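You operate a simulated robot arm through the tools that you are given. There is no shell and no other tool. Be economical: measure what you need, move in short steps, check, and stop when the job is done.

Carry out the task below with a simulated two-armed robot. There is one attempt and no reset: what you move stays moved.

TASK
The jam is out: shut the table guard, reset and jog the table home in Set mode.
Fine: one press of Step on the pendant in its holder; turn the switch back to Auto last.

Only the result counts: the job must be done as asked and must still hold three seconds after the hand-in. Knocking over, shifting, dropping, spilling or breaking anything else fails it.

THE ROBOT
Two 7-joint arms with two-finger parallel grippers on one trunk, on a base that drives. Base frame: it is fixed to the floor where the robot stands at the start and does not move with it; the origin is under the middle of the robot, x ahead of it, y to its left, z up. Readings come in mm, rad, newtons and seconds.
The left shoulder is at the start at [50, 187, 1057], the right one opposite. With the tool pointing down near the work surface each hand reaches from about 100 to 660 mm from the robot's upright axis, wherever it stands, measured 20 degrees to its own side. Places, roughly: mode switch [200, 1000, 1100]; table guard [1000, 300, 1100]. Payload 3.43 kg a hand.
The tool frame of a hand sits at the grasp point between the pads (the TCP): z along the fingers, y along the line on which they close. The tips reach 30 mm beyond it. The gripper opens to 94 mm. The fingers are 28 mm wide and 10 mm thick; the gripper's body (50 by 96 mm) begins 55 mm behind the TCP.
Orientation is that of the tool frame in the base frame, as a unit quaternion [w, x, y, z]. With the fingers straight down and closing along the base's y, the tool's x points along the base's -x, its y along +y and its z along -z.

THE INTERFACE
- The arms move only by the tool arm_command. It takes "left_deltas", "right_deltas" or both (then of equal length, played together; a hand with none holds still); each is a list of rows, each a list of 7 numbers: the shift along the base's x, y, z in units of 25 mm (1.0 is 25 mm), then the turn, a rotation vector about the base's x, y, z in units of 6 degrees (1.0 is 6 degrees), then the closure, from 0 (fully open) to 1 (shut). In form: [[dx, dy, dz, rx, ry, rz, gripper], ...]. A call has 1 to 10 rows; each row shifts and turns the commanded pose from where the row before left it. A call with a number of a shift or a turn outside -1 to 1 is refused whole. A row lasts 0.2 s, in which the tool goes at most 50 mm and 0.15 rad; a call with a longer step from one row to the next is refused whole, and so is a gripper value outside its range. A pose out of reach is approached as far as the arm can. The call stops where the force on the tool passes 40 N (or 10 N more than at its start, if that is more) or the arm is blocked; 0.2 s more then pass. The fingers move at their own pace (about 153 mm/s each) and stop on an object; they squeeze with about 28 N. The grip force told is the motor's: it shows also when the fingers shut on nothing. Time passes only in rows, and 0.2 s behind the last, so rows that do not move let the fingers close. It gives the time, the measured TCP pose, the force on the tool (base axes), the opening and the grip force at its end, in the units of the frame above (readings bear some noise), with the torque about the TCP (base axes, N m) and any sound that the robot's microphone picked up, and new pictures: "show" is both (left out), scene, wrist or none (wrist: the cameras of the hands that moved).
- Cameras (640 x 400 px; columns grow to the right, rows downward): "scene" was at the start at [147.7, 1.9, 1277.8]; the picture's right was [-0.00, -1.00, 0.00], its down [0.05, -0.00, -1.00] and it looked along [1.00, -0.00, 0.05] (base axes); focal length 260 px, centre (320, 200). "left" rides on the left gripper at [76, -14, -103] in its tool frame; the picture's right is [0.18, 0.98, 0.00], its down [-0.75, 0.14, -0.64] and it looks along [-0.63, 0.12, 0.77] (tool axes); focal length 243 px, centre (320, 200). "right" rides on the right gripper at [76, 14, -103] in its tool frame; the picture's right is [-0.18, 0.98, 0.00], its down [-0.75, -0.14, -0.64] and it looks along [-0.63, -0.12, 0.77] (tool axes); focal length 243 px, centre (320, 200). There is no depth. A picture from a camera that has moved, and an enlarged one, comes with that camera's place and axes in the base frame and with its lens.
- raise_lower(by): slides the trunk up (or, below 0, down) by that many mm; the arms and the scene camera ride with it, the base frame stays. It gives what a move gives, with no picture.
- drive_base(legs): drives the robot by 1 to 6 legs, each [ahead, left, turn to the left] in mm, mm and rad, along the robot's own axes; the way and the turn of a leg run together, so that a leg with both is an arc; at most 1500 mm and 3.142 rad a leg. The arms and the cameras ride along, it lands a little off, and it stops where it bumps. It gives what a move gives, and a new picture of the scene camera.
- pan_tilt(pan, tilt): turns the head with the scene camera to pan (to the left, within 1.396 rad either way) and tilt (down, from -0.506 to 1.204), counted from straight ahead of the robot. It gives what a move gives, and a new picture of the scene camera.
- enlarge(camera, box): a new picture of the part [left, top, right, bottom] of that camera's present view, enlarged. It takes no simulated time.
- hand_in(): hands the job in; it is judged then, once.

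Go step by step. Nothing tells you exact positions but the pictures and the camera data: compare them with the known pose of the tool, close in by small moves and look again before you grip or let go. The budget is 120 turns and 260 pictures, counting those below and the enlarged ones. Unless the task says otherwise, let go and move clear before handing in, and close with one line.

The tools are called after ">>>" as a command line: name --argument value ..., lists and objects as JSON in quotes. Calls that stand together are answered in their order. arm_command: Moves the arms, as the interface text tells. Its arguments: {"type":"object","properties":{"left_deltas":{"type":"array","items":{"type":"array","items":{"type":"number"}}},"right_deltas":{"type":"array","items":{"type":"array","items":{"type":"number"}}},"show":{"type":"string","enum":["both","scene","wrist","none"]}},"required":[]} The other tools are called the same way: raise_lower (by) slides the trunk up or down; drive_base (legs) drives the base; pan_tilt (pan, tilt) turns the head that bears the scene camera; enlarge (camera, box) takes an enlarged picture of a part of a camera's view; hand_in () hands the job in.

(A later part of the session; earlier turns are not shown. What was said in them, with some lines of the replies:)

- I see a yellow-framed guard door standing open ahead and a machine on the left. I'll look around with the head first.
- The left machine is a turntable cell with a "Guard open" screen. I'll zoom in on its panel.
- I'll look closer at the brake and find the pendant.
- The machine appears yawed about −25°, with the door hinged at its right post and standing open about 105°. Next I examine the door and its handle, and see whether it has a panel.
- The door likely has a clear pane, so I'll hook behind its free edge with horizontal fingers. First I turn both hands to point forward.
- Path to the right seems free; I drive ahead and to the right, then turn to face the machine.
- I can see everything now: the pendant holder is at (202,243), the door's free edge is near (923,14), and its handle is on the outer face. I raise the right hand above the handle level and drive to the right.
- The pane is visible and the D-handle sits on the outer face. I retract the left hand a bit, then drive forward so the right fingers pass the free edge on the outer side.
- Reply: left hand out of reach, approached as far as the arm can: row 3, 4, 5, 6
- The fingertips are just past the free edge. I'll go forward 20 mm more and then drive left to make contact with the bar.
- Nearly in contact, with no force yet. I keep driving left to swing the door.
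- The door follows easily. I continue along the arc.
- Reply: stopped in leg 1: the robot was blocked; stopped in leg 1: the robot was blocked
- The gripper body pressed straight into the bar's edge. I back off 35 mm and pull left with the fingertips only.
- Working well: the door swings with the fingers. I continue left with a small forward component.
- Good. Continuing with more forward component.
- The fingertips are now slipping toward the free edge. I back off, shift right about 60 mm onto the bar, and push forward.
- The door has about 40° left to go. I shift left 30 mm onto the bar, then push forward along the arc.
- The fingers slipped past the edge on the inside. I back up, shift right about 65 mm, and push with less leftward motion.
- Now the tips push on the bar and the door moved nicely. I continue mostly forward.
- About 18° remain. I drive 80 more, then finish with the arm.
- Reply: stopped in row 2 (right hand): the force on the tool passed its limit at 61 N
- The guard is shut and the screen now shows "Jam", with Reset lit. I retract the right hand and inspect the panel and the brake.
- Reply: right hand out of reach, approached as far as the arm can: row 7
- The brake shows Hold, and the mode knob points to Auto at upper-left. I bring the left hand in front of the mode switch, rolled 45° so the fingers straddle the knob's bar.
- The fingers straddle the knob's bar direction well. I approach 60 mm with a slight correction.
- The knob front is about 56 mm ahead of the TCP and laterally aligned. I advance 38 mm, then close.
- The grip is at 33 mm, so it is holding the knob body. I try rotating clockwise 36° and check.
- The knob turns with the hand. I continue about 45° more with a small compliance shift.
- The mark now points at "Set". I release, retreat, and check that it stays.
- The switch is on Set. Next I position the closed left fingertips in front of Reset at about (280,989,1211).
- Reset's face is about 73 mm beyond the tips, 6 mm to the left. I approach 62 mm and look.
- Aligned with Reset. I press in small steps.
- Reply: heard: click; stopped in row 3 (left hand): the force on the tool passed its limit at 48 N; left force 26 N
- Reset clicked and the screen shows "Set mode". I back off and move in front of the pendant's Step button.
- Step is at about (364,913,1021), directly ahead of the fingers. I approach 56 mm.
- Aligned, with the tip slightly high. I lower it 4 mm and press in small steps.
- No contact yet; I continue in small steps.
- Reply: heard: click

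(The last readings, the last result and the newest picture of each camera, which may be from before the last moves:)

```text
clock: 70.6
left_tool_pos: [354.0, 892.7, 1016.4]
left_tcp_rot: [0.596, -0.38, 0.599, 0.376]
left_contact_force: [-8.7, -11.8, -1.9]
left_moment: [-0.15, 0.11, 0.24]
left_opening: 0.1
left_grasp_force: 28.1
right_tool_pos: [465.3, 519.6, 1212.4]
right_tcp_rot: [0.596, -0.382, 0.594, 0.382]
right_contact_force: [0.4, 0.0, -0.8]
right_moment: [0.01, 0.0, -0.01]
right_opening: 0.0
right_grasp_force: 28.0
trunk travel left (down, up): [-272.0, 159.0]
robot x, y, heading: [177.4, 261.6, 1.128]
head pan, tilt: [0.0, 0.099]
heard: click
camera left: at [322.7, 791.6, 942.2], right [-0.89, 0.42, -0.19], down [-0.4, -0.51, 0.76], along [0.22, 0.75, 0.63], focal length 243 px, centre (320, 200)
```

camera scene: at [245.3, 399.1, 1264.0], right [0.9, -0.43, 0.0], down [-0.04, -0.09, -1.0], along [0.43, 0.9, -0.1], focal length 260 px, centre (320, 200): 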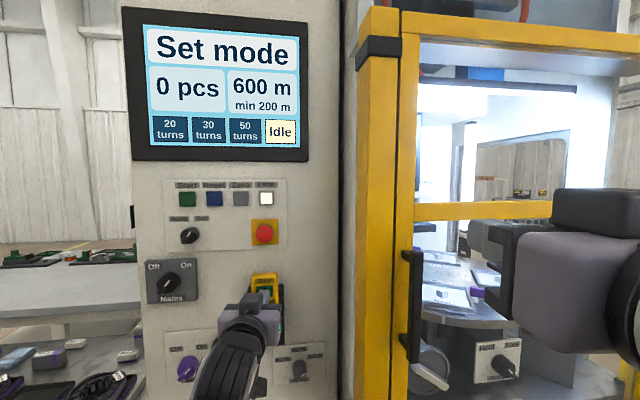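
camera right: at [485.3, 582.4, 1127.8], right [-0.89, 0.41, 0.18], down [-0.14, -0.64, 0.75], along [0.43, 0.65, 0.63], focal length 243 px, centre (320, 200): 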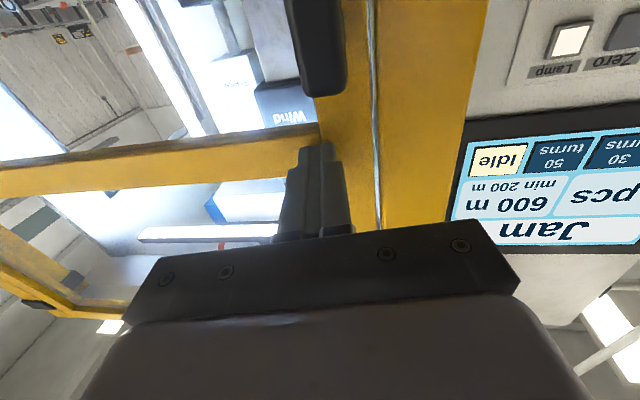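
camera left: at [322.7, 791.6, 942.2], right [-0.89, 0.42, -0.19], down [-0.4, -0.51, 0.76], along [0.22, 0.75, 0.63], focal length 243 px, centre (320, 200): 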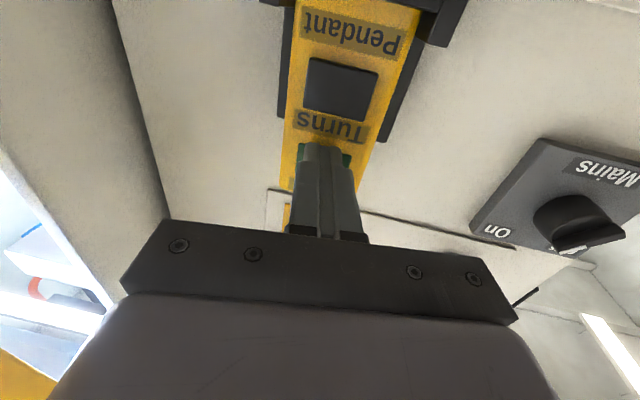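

It clicked once. I retreat straight back and check the screen and table.

>>> arm_command --left_deltas '[[-0.43, -0.9, 0, 0, 0, 0, 1], [-0.43, -0.9, 0, 0, 0, 0, 1], [-0.43, -0.9, 0, 0, 0, 0, 1], [-0.43, -0.9, 0, 0, 0, 0, 1]]' --show "scene"

>>> enlarge --camera "scene" --box '[390, 200, 590, 400]'

```text
clock: 71.7
left_tool_pos: [284.8, 825.6, 1037.5]
left_tcp_rot: [0.581, -0.345, 0.588, 0.446]
left_contact_force: [0.1, 0.0, -1.2]
left_moment: [0.0, 0.0, 0.0]
left_opening: 0.0
left_grasp_force: 27.9
right_tool_pos: [464.7, 521.9, 1211.8]
right_tcp_rot: [0.595, -0.382, 0.595, 0.382]
right_contact_force: [-0.2, 0.9, -1.0]
right_moment: [0.01, 0.03, 0.0]
right_opening: 0.1
right_grasp_force: 27.9
trunk travel left (down, up): [-272.0, 159.0]
robot x, y, heading: [180.2, 257.8, 1.123]
head pan, tilt: [0.0, 0.099]
stopped in row 4 (left hand): the arm was blocked; the commanded pose is now the measured one
camera scene: at [245.4, 399.4, 1263.9], right [0.9, -0.43, 0.0], down [-0.04, -0.09, -0.99], along [0.43, 0.9, -0.1], focal length 260 px, centre (320, 200)
```

scene: 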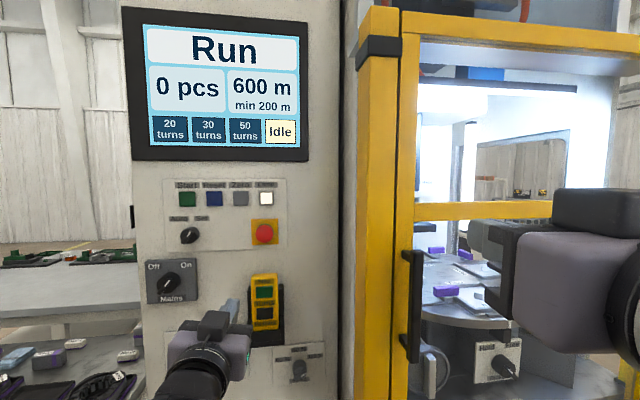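

```text
2.00 times, centred on (490, 300) of scene
camera zoom: at [245.4, 399.4, 1263.9], right [0.9, -0.43, 0.0], down [-0.04, -0.09, -0.99], along [0.43, 0.9, -0.1], focal length 519 px, centre (-20, 0)
```

zoom: 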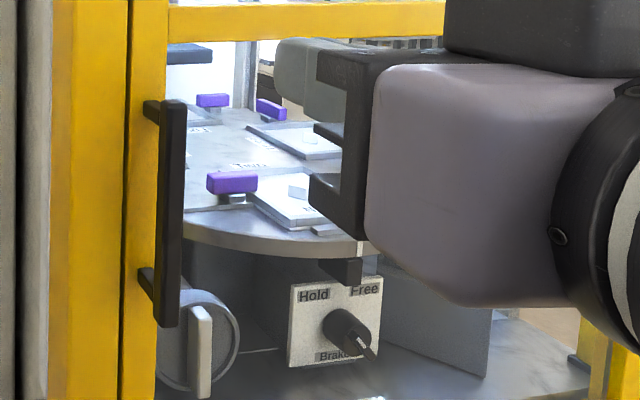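

The table is running through its step. The left arm got blocked in the last row, so I check what is near its elbow.

>>> pan_tilt --pan 0.5 --tilt 0.6

>>> pan_tilt --pan 1.1 --tilt 0.6

>>> pan_tilt --pan 0.0 --tilt 0.1

```text
clock: 72.6
left_tool_pos: [285.3, 825.9, 1038.7]
left_tcp_rot: [0.581, -0.344, 0.588, 0.444]
left_contact_force: [-0.4, 0.0, -0.5]
left_moment: [-0.04, 0.02, 0.0]
left_opening: 0.1
left_grasp_force: 28.1
right_tool_pos: [466.6, 521.3, 1212.5]
right_tcp_rot: [0.596, -0.382, 0.595, 0.381]
right_contact_force: [0.1, 0.1, -0.9]
right_moment: [-0.02, 0.01, 0.02]
right_opening: 0.0
right_grasp_force: 28.3
trunk travel left (down, up): [-272.0, 159.0]
robot x, y, heading: [182.6, 260.7, 1.126]
head pan, tilt: [0.499, 0.6]
camera scene: at [201.0, 404.4, 1217.9], right [1.0, 0.05, 0.0], down [0.03, -0.56, -0.83], along [-0.04, 0.82, -0.56], focal length 260 px, centre (320, 200)
```

scene: 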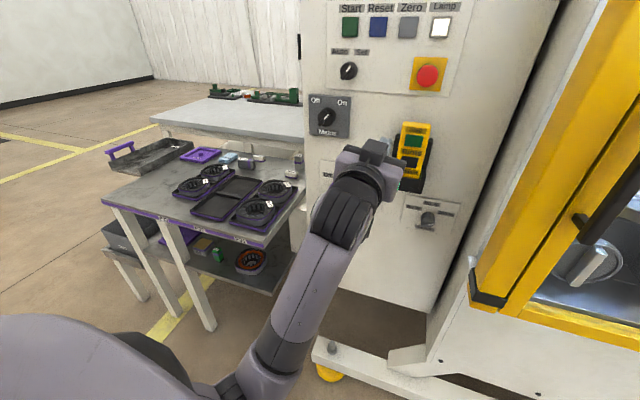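

```text
clock: 73.6
left_tool_pos: [283.9, 824.7, 1038.1]
left_tcp_rot: [0.581, -0.344, 0.588, 0.444]
left_contact_force: [-0.3, 0.0, -0.5]
left_moment: [-0.01, -0.05, -0.03]
left_opening: 0.0
left_grasp_force: 27.8
right_tool_pos: [465.7, 521.2, 1212.0]
right_tcp_rot: [0.595, -0.383, 0.595, 0.382]
right_contact_force: [0.0, 1.1, -0.2]
right_moment: [-0.01, -0.03, 0.0]
right_opening: 0.0
right_grasp_force: 27.8
trunk travel left (down, up): [-272.0, 159.0]
robot x, y, heading: [177.8, 261.2, 1.125]
head pan, tilt: [1.1, 0.6]
camera scene: at [151.9, 386.3, 1217.8], right [0.79, 0.61, 0.0], down [0.34, -0.45, -0.83], along [-0.5, 0.66, -0.56], focal length 260 px, centre (320, 200)
```

scene: 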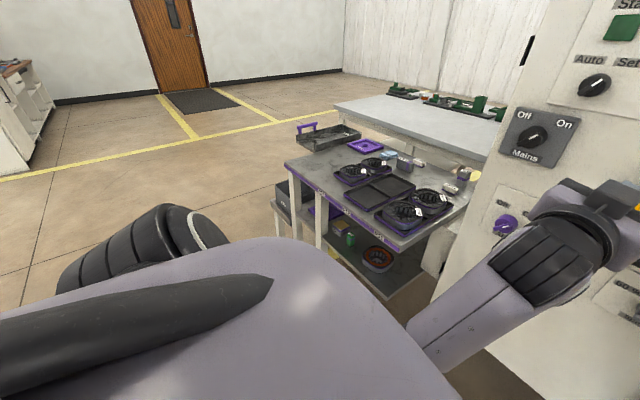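

```text
clock: 74.9
left_tool_pos: [284.9, 825.9, 1036.3]
left_tcp_rot: [0.581, -0.344, 0.589, 0.444]
left_contact_force: [0.6, -0.1, 0.5]
left_moment: [-0.03, 0.0, 0.0]
left_opening: 0.0
left_grasp_force: 27.8
right_tool_pos: [465.6, 522.1, 1212.3]
right_tcp_rot: [0.595, -0.383, 0.594, 0.382]
right_contact_force: [0.7, -0.1, 0.7]
right_moment: [-0.02, 0.01, -0.01]
right_opening: 0.1
right_grasp_force: 28.4
trunk travel left (down, up): [-272.0, 159.0]
robot x, y, heading: [177.7, 262.1, 1.125]
head pan, tilt: [0.0, 0.099]
camera scene: at [245.2, 399.2, 1263.9], right [0.9, -0.43, 0.0], down [-0.04, -0.09, -0.99], along [0.43, 0.9, -0.1], focal length 260 px, centre (320, 200)
```

scene: 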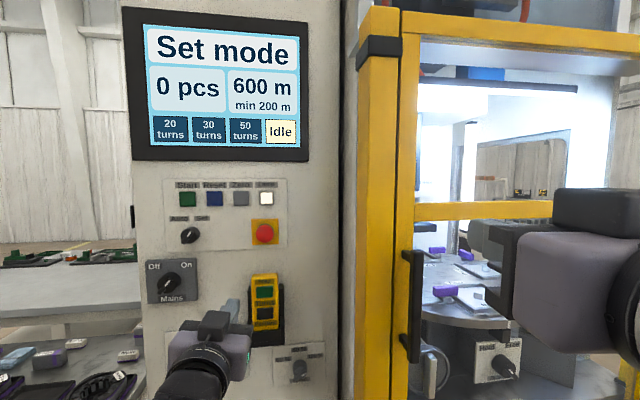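

The step is finished and the screen is back to "Set mode"; the elbow had only folded against the robot itself. Next I go back to the mode switch, rolled as it was when I released it.

>>> arm_command --left_deltas '[[-0.2, 0.2, 1, 0.18, 0.7, -0.07, 1], [-0.6, 0.4, 0.9, 0.18, 0.7, -0.07, 1], [-0.9, 0.5, 0.8, 0.18, 0.7, -0.07, 1], [-0.9, 0.7, 0.6, 0.18, 0.7, -0.07, 0.36], [-0.8, 0.7, 0.3, 0.18, 0.7, -0.07, 0.36], [-0.8, 0.7, 0.2, 0.18, 0.7, -0.07, 0.36]]' --show "wrist"

>>> enlarge --camera "scene" --box '[110, 180, 310, 300]'

```text
clock: 76.3
left_tool_pos: [181.0, 905.3, 1133.3]
left_tcp_rot: [0.466, -0.195, 0.682, 0.529]
left_contact_force: [-0.4, -0.7, 0.1]
left_moment: [-0.02, -0.01, -0.02]
left_opening: 60.3
left_grasp_force: 0.0
right_tool_pos: [463.4, 521.7, 1212.0]
right_tcp_rot: [0.595, -0.384, 0.594, 0.382]
right_contact_force: [0.1, 0.2, 0.5]
right_moment: [0.0, 0.01, -0.02]
right_opening: 0.3
right_grasp_force: 28.3
trunk travel left (down, up): [-272.0, 159.0]
robot x, y, heading: [178.5, 262.6, 1.127]
head pan, tilt: [0.0, 0.099]
camera left: at [109.4, 823.9, 1063.5], right [-0.83, 0.4, 0.37], down [-0.02, -0.7, 0.72], along [0.55, 0.59, 0.59], focal length 243 px, centre (320, 200)
```

left: 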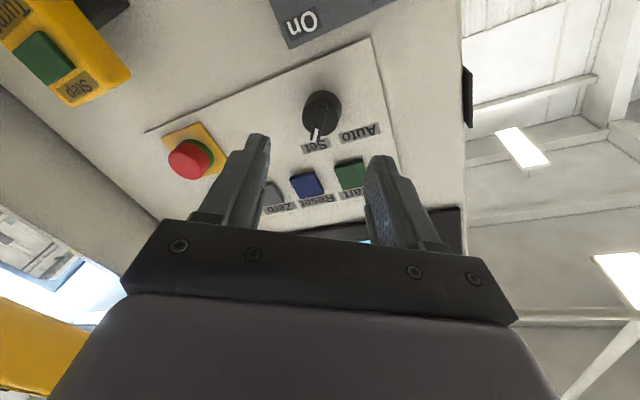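

```text
3.20 times, centred on (210, 240) of scene
camera zoom: at [245.1, 399.2, 1264.0], right [0.9, -0.43, 0.0], down [-0.04, -0.09, -1.0], along [0.43, 0.9, -0.1], focal length 830 px, centre (672, 72)
```

zoom: 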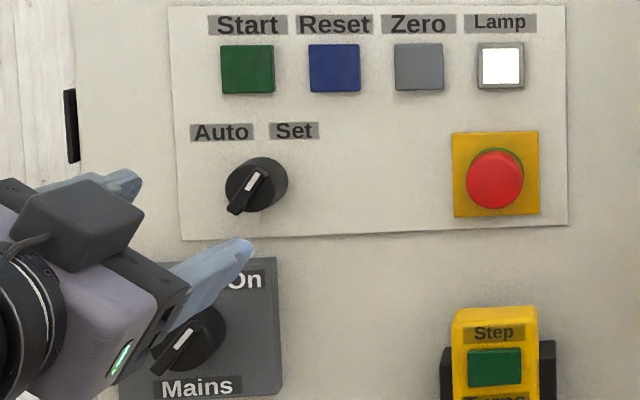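

The roll matches. I advance along the previous retreat line and close.

>>> arm_command --left_deltas '[[0.42, 0.93, 0, 0, 0, 0, 0.36], [0.42, 0.93, 0, 0, 0, 0, 0.36], [0.42, 0.93, 0, 0, 0, 0, 0.36], [0, 0, 0, 0, 0, 0, 0.36]]' --show "wrist"

```text
clock: 77.3
left_tool_pos: [212.7, 973.9, 1135.4]
left_tcp_rot: [0.467, -0.194, 0.682, 0.528]
left_contact_force: [-0.5, 0.9, -1.1]
left_moment: [-0.02, -0.02, 0.0]
left_opening: 60.4
left_grasp_force: 0.0
right_tool_pos: [465.1, 520.7, 1212.8]
right_tcp_rot: [0.595, -0.384, 0.594, 0.382]
right_contact_force: [0.6, 0.8, -0.2]
right_moment: [0.02, 0.01, 0.01]
right_opening: 0.0
right_grasp_force: 28.4
trunk travel left (down, up): [-272.0, 159.0]
robot x, y, heading: [178.3, 263.3, 1.127]
head pan, tilt: [0.0, 0.099]
camera left: at [140.4, 892.1, 1063.8], right [-0.83, 0.4, 0.37], down [-0.02, -0.7, 0.71], along [0.55, 0.59, 0.59], focal length 243 px, centre (320, 200)
```

left: 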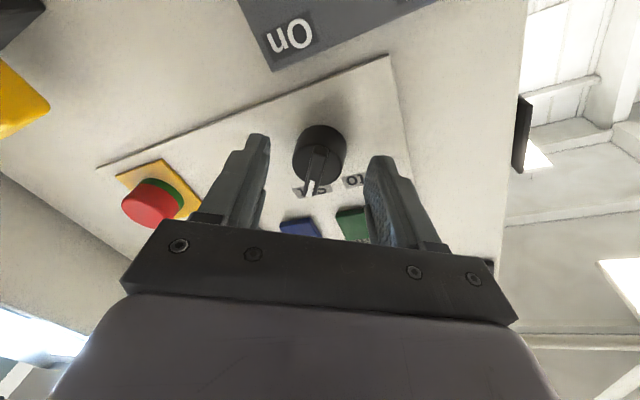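

Well placed. I close, then turn counter-clockwise 78°.

>>> arm_command --left_deltas '[[0, 0, 0, 0, 0, 0, 0.9], [0, 0, 0, 0, 0, 0, 1], [0, 0, 0, -0.43, -0.9, 0, 1], [0, 0, 0, -0.43, -0.9, 0, 1], [0, 0, 0, -0.43, -0.9, 0, 1], [0, 0, 0, -0.43, -0.9, 0, 1], [0, 0, 0, -0.43, -0.9, 0, 1], [0, 0, 0, -0.43, -0.9, 0, 1]]' --show "wrist"

>>> arm_command --left_deltas '[[0, 0, 0, -0.43, -0.9, 0, 1], [0, 0, 0, -0.43, -0.9, 0, 1], [0, 0, 0, -0.43, -0.9, 0, 1], [0, 0, 0, -0.43, -0.9, 0, 1], [0, 0, 0, -0.43, -0.9, 0, 1], [0, 0, 0, -0.43, -0.9, 0, 1], [0, 0, 0, -0.43, -0.9, 0, 1]]' --show "both"

```text
clock: 79.1
left_tool_pos: [213.1, 971.6, 1132.6]
left_tcp_rot: [0.609, -0.393, 0.59, 0.357]
left_contact_force: [4.2, -19.9, -9.5]
left_moment: [0.87, -0.21, -0.16]
left_opening: 32.2
left_grasp_force: 44.4
right_tool_pos: [466.2, 519.0, 1212.8]
right_tcp_rot: [0.595, -0.382, 0.595, 0.382]
right_contact_force: [-0.8, 0.4, 0.5]
right_moment: [0.03, -0.01, -0.02]
right_opening: 0.0
right_grasp_force: 28.1
trunk travel left (down, up): [-272.0, 159.0]
robot x, y, heading: [180.5, 258.0, 1.126]
head pan, tilt: [0.0, 0.099]
camera left: at [184.9, 870.9, 1059.5], right [-0.87, 0.42, -0.24], down [-0.45, -0.49, 0.75], along [0.2, 0.76, 0.62], focal length 243 px, centre (320, 200)
```

left: 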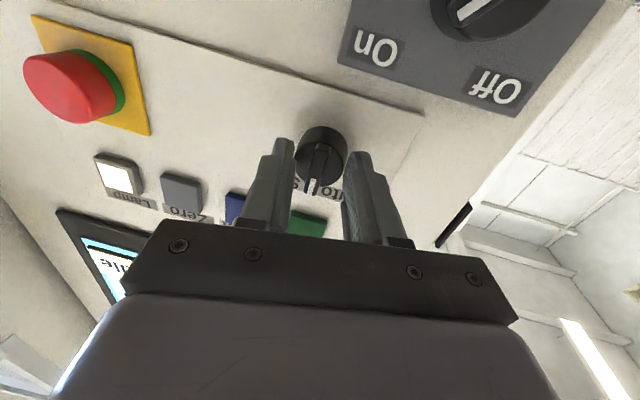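

```text
clock: 80.7
left_tool_pos: [213.6, 972.9, 1135.5]
left_tcp_rot: [0.698, -0.576, 0.41, 0.118]
left_contact_force: [13.3, -12.1, -0.8]
left_moment: [0.22, 0.32, 0.25]
left_opening: 32.0
left_grasp_force: 45.0
right_tool_pos: [466.2, 521.0, 1212.3]
right_tcp_rot: [0.595, -0.383, 0.595, 0.382]
right_contact_force: [-0.1, -0.2, -0.8]
right_moment: [-0.02, -0.02, 0.02]
right_opening: 0.1
right_grasp_force: 28.1
trunk travel left (down, up): [-272.0, 159.0]
robot x, y, heading: [176.9, 263.5, 1.129]
head pan, tilt: [0.0, 0.099]
camera scene: at [247.1, 397.7, 1264.2], right [0.9, -0.43, 0.0], down [-0.04, -0.09, -1.0], along [0.43, 0.9, -0.1], focal length 260 px, centre (320, 200)
camera left: at [226.4, 851.5, 1091.8], right [-0.51, 0.25, -0.83], down [-0.85, -0.3, 0.43], along [-0.14, 0.92, 0.36], focal length 243 px, centre (320, 200)
```

scene: 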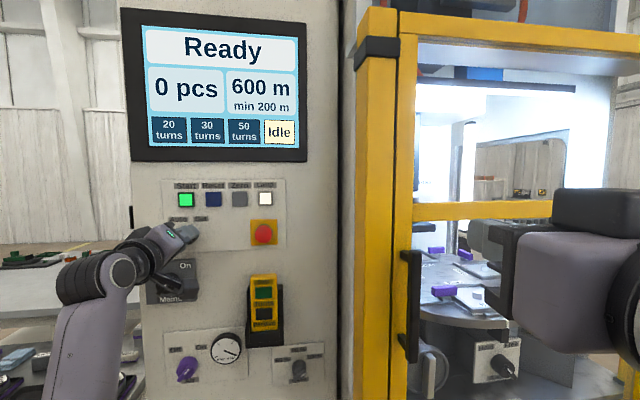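
left: 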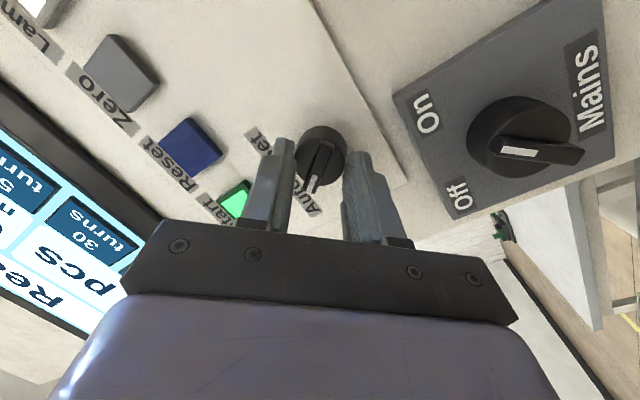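

The screen shows "Ready" with Start lit, in Auto. I release and retreat, then verify.

>>> arm_command --left_deltas '[[0, 0, 0, 0, 0, 0, 0.4], [0, 0, 0, 0, 0, 0, 0.36], [-0.43, -0.9, 0, 0, 0, 0, 0.36], [-0.43, -0.9, 0, 0, 0, 0, 0.36], [-0.43, -0.9, 0, 0, 0, 0, 0.36], [-0.43, -0.9, 0, 0, 0, 0, 0.36], [-0.9, -0.3, 0, 0, 0, 0, 0.36], [-0.9, 0, 0, 0, 0, 0, 0.36]]' --show "scene"

>>> drive_base --legs '[[-150, 0, 0]]'

>>> enlarge --camera "scene" --box '[140, 60, 340, 320]'

>>> enlarge --camera "scene" --box '[320, 200, 520, 325]'

```text
clock: 82.5
left_tool_pos: [122.5, 876.6, 1132.7]
left_tcp_rot: [0.697, -0.577, 0.41, 0.116]
left_contact_force: [-0.1, -0.4, 0.4]
left_moment: [0.0, -0.01, -0.04]
left_opening: 60.2
left_grasp_force: 0.1
right_tool_pos: [465.6, 522.1, 1212.5]
right_tcp_rot: [0.595, -0.383, 0.594, 0.382]
right_contact_force: [0.3, 0.6, 0.0]
right_moment: [0.02, 0.04, -0.01]
right_opening: 0.0
right_grasp_force: 27.8
trunk travel left (down, up): [-272.0, 159.0]
robot x, y, heading: [181.7, 258.1, 1.122]
head pan, tilt: [0.0, 0.099]
camera scene: at [245.1, 399.2, 1264.0], right [0.9, -0.43, 0.0], down [-0.04, -0.09, -1.0], along [0.43, 0.9, -0.1], focal length 260 px, centre (320, 200)
```

scene: 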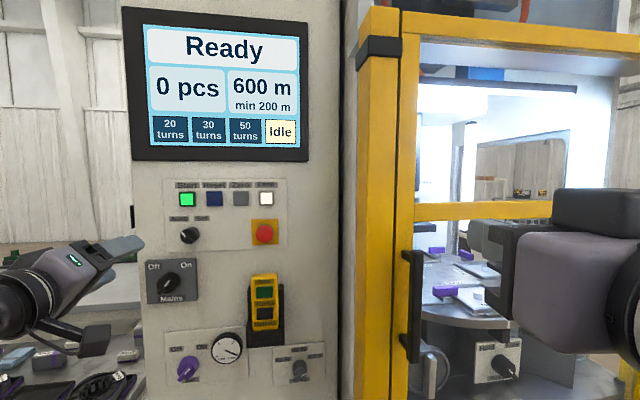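

```text
clock: 83.9
left_tool_pos: [58.1, 742.5, 1133.2]
left_tcp_rot: [0.698, -0.576, 0.409, 0.116]
left_contact_force: [-0.1, -0.7, -0.5]
left_moment: [0.0, 0.0, 0.02]
left_opening: 60.5
left_grasp_force: 0.1
right_tool_pos: [400.3, 386.6, 1211.9]
right_tcp_rot: [0.595, -0.382, 0.595, 0.381]
right_contact_force: [-0.1, 0.1, 0.0]
right_moment: [0.01, 0.01, 0.01]
right_opening: 0.0
right_grasp_force: 27.9
trunk travel left (down, up): [-272.0, 159.0]
robot x, y, heading: [116.3, 126.9, 1.124]
head pan, tilt: [0.0, 0.099]
camera scene: at [180.7, 264.0, 1264.0], right [0.9, -0.43, 0.0], down [-0.04, -0.09, -1.0], along [0.43, 0.9, -0.1], focal length 260 px, centre (320, 200)
```

scene: 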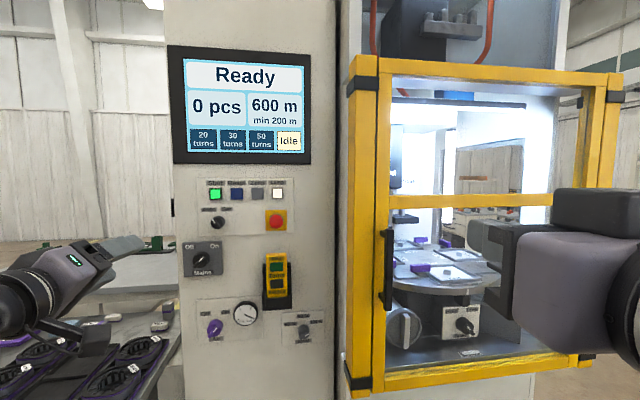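

```text
1.54 times, centred on (240, 190) of scene
camera zoom: at [180.7, 264.0, 1264.0], right [0.9, -0.43, 0.0], down [-0.04, -0.09, -1.0], along [0.43, 0.9, -0.1], focal length 399 px, centre (443, 215)
```

zoom: 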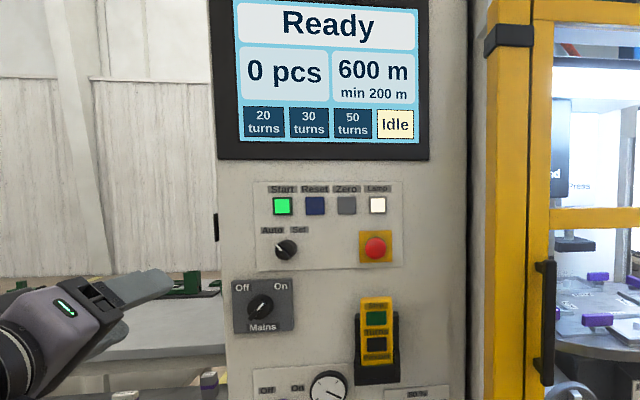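

```text
3.20 times, centred on (420, 262) of scene
camera zoom: at [180.7, 264.0, 1264.0], right [0.9, -0.43, 0.0], down [-0.04, -0.09, -1.0], along [0.43, 0.9, -0.1], focal length 830 px, centre (0, 0)
```

zoom: 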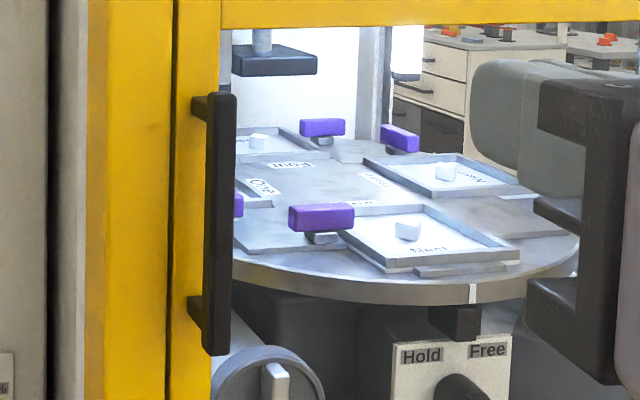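

The screen reads Ready, the guard is shut, the table's mark lines up with its index block and the switch is on Auto. Both hands are clear, so I hand in.

>>> hand_in

```text
The job is handed in.
```

The guard is shut, the jam is reset, the table was jogged home with one Step press in Set mode, and the switch is back on Auto with the screen reading "Ready".
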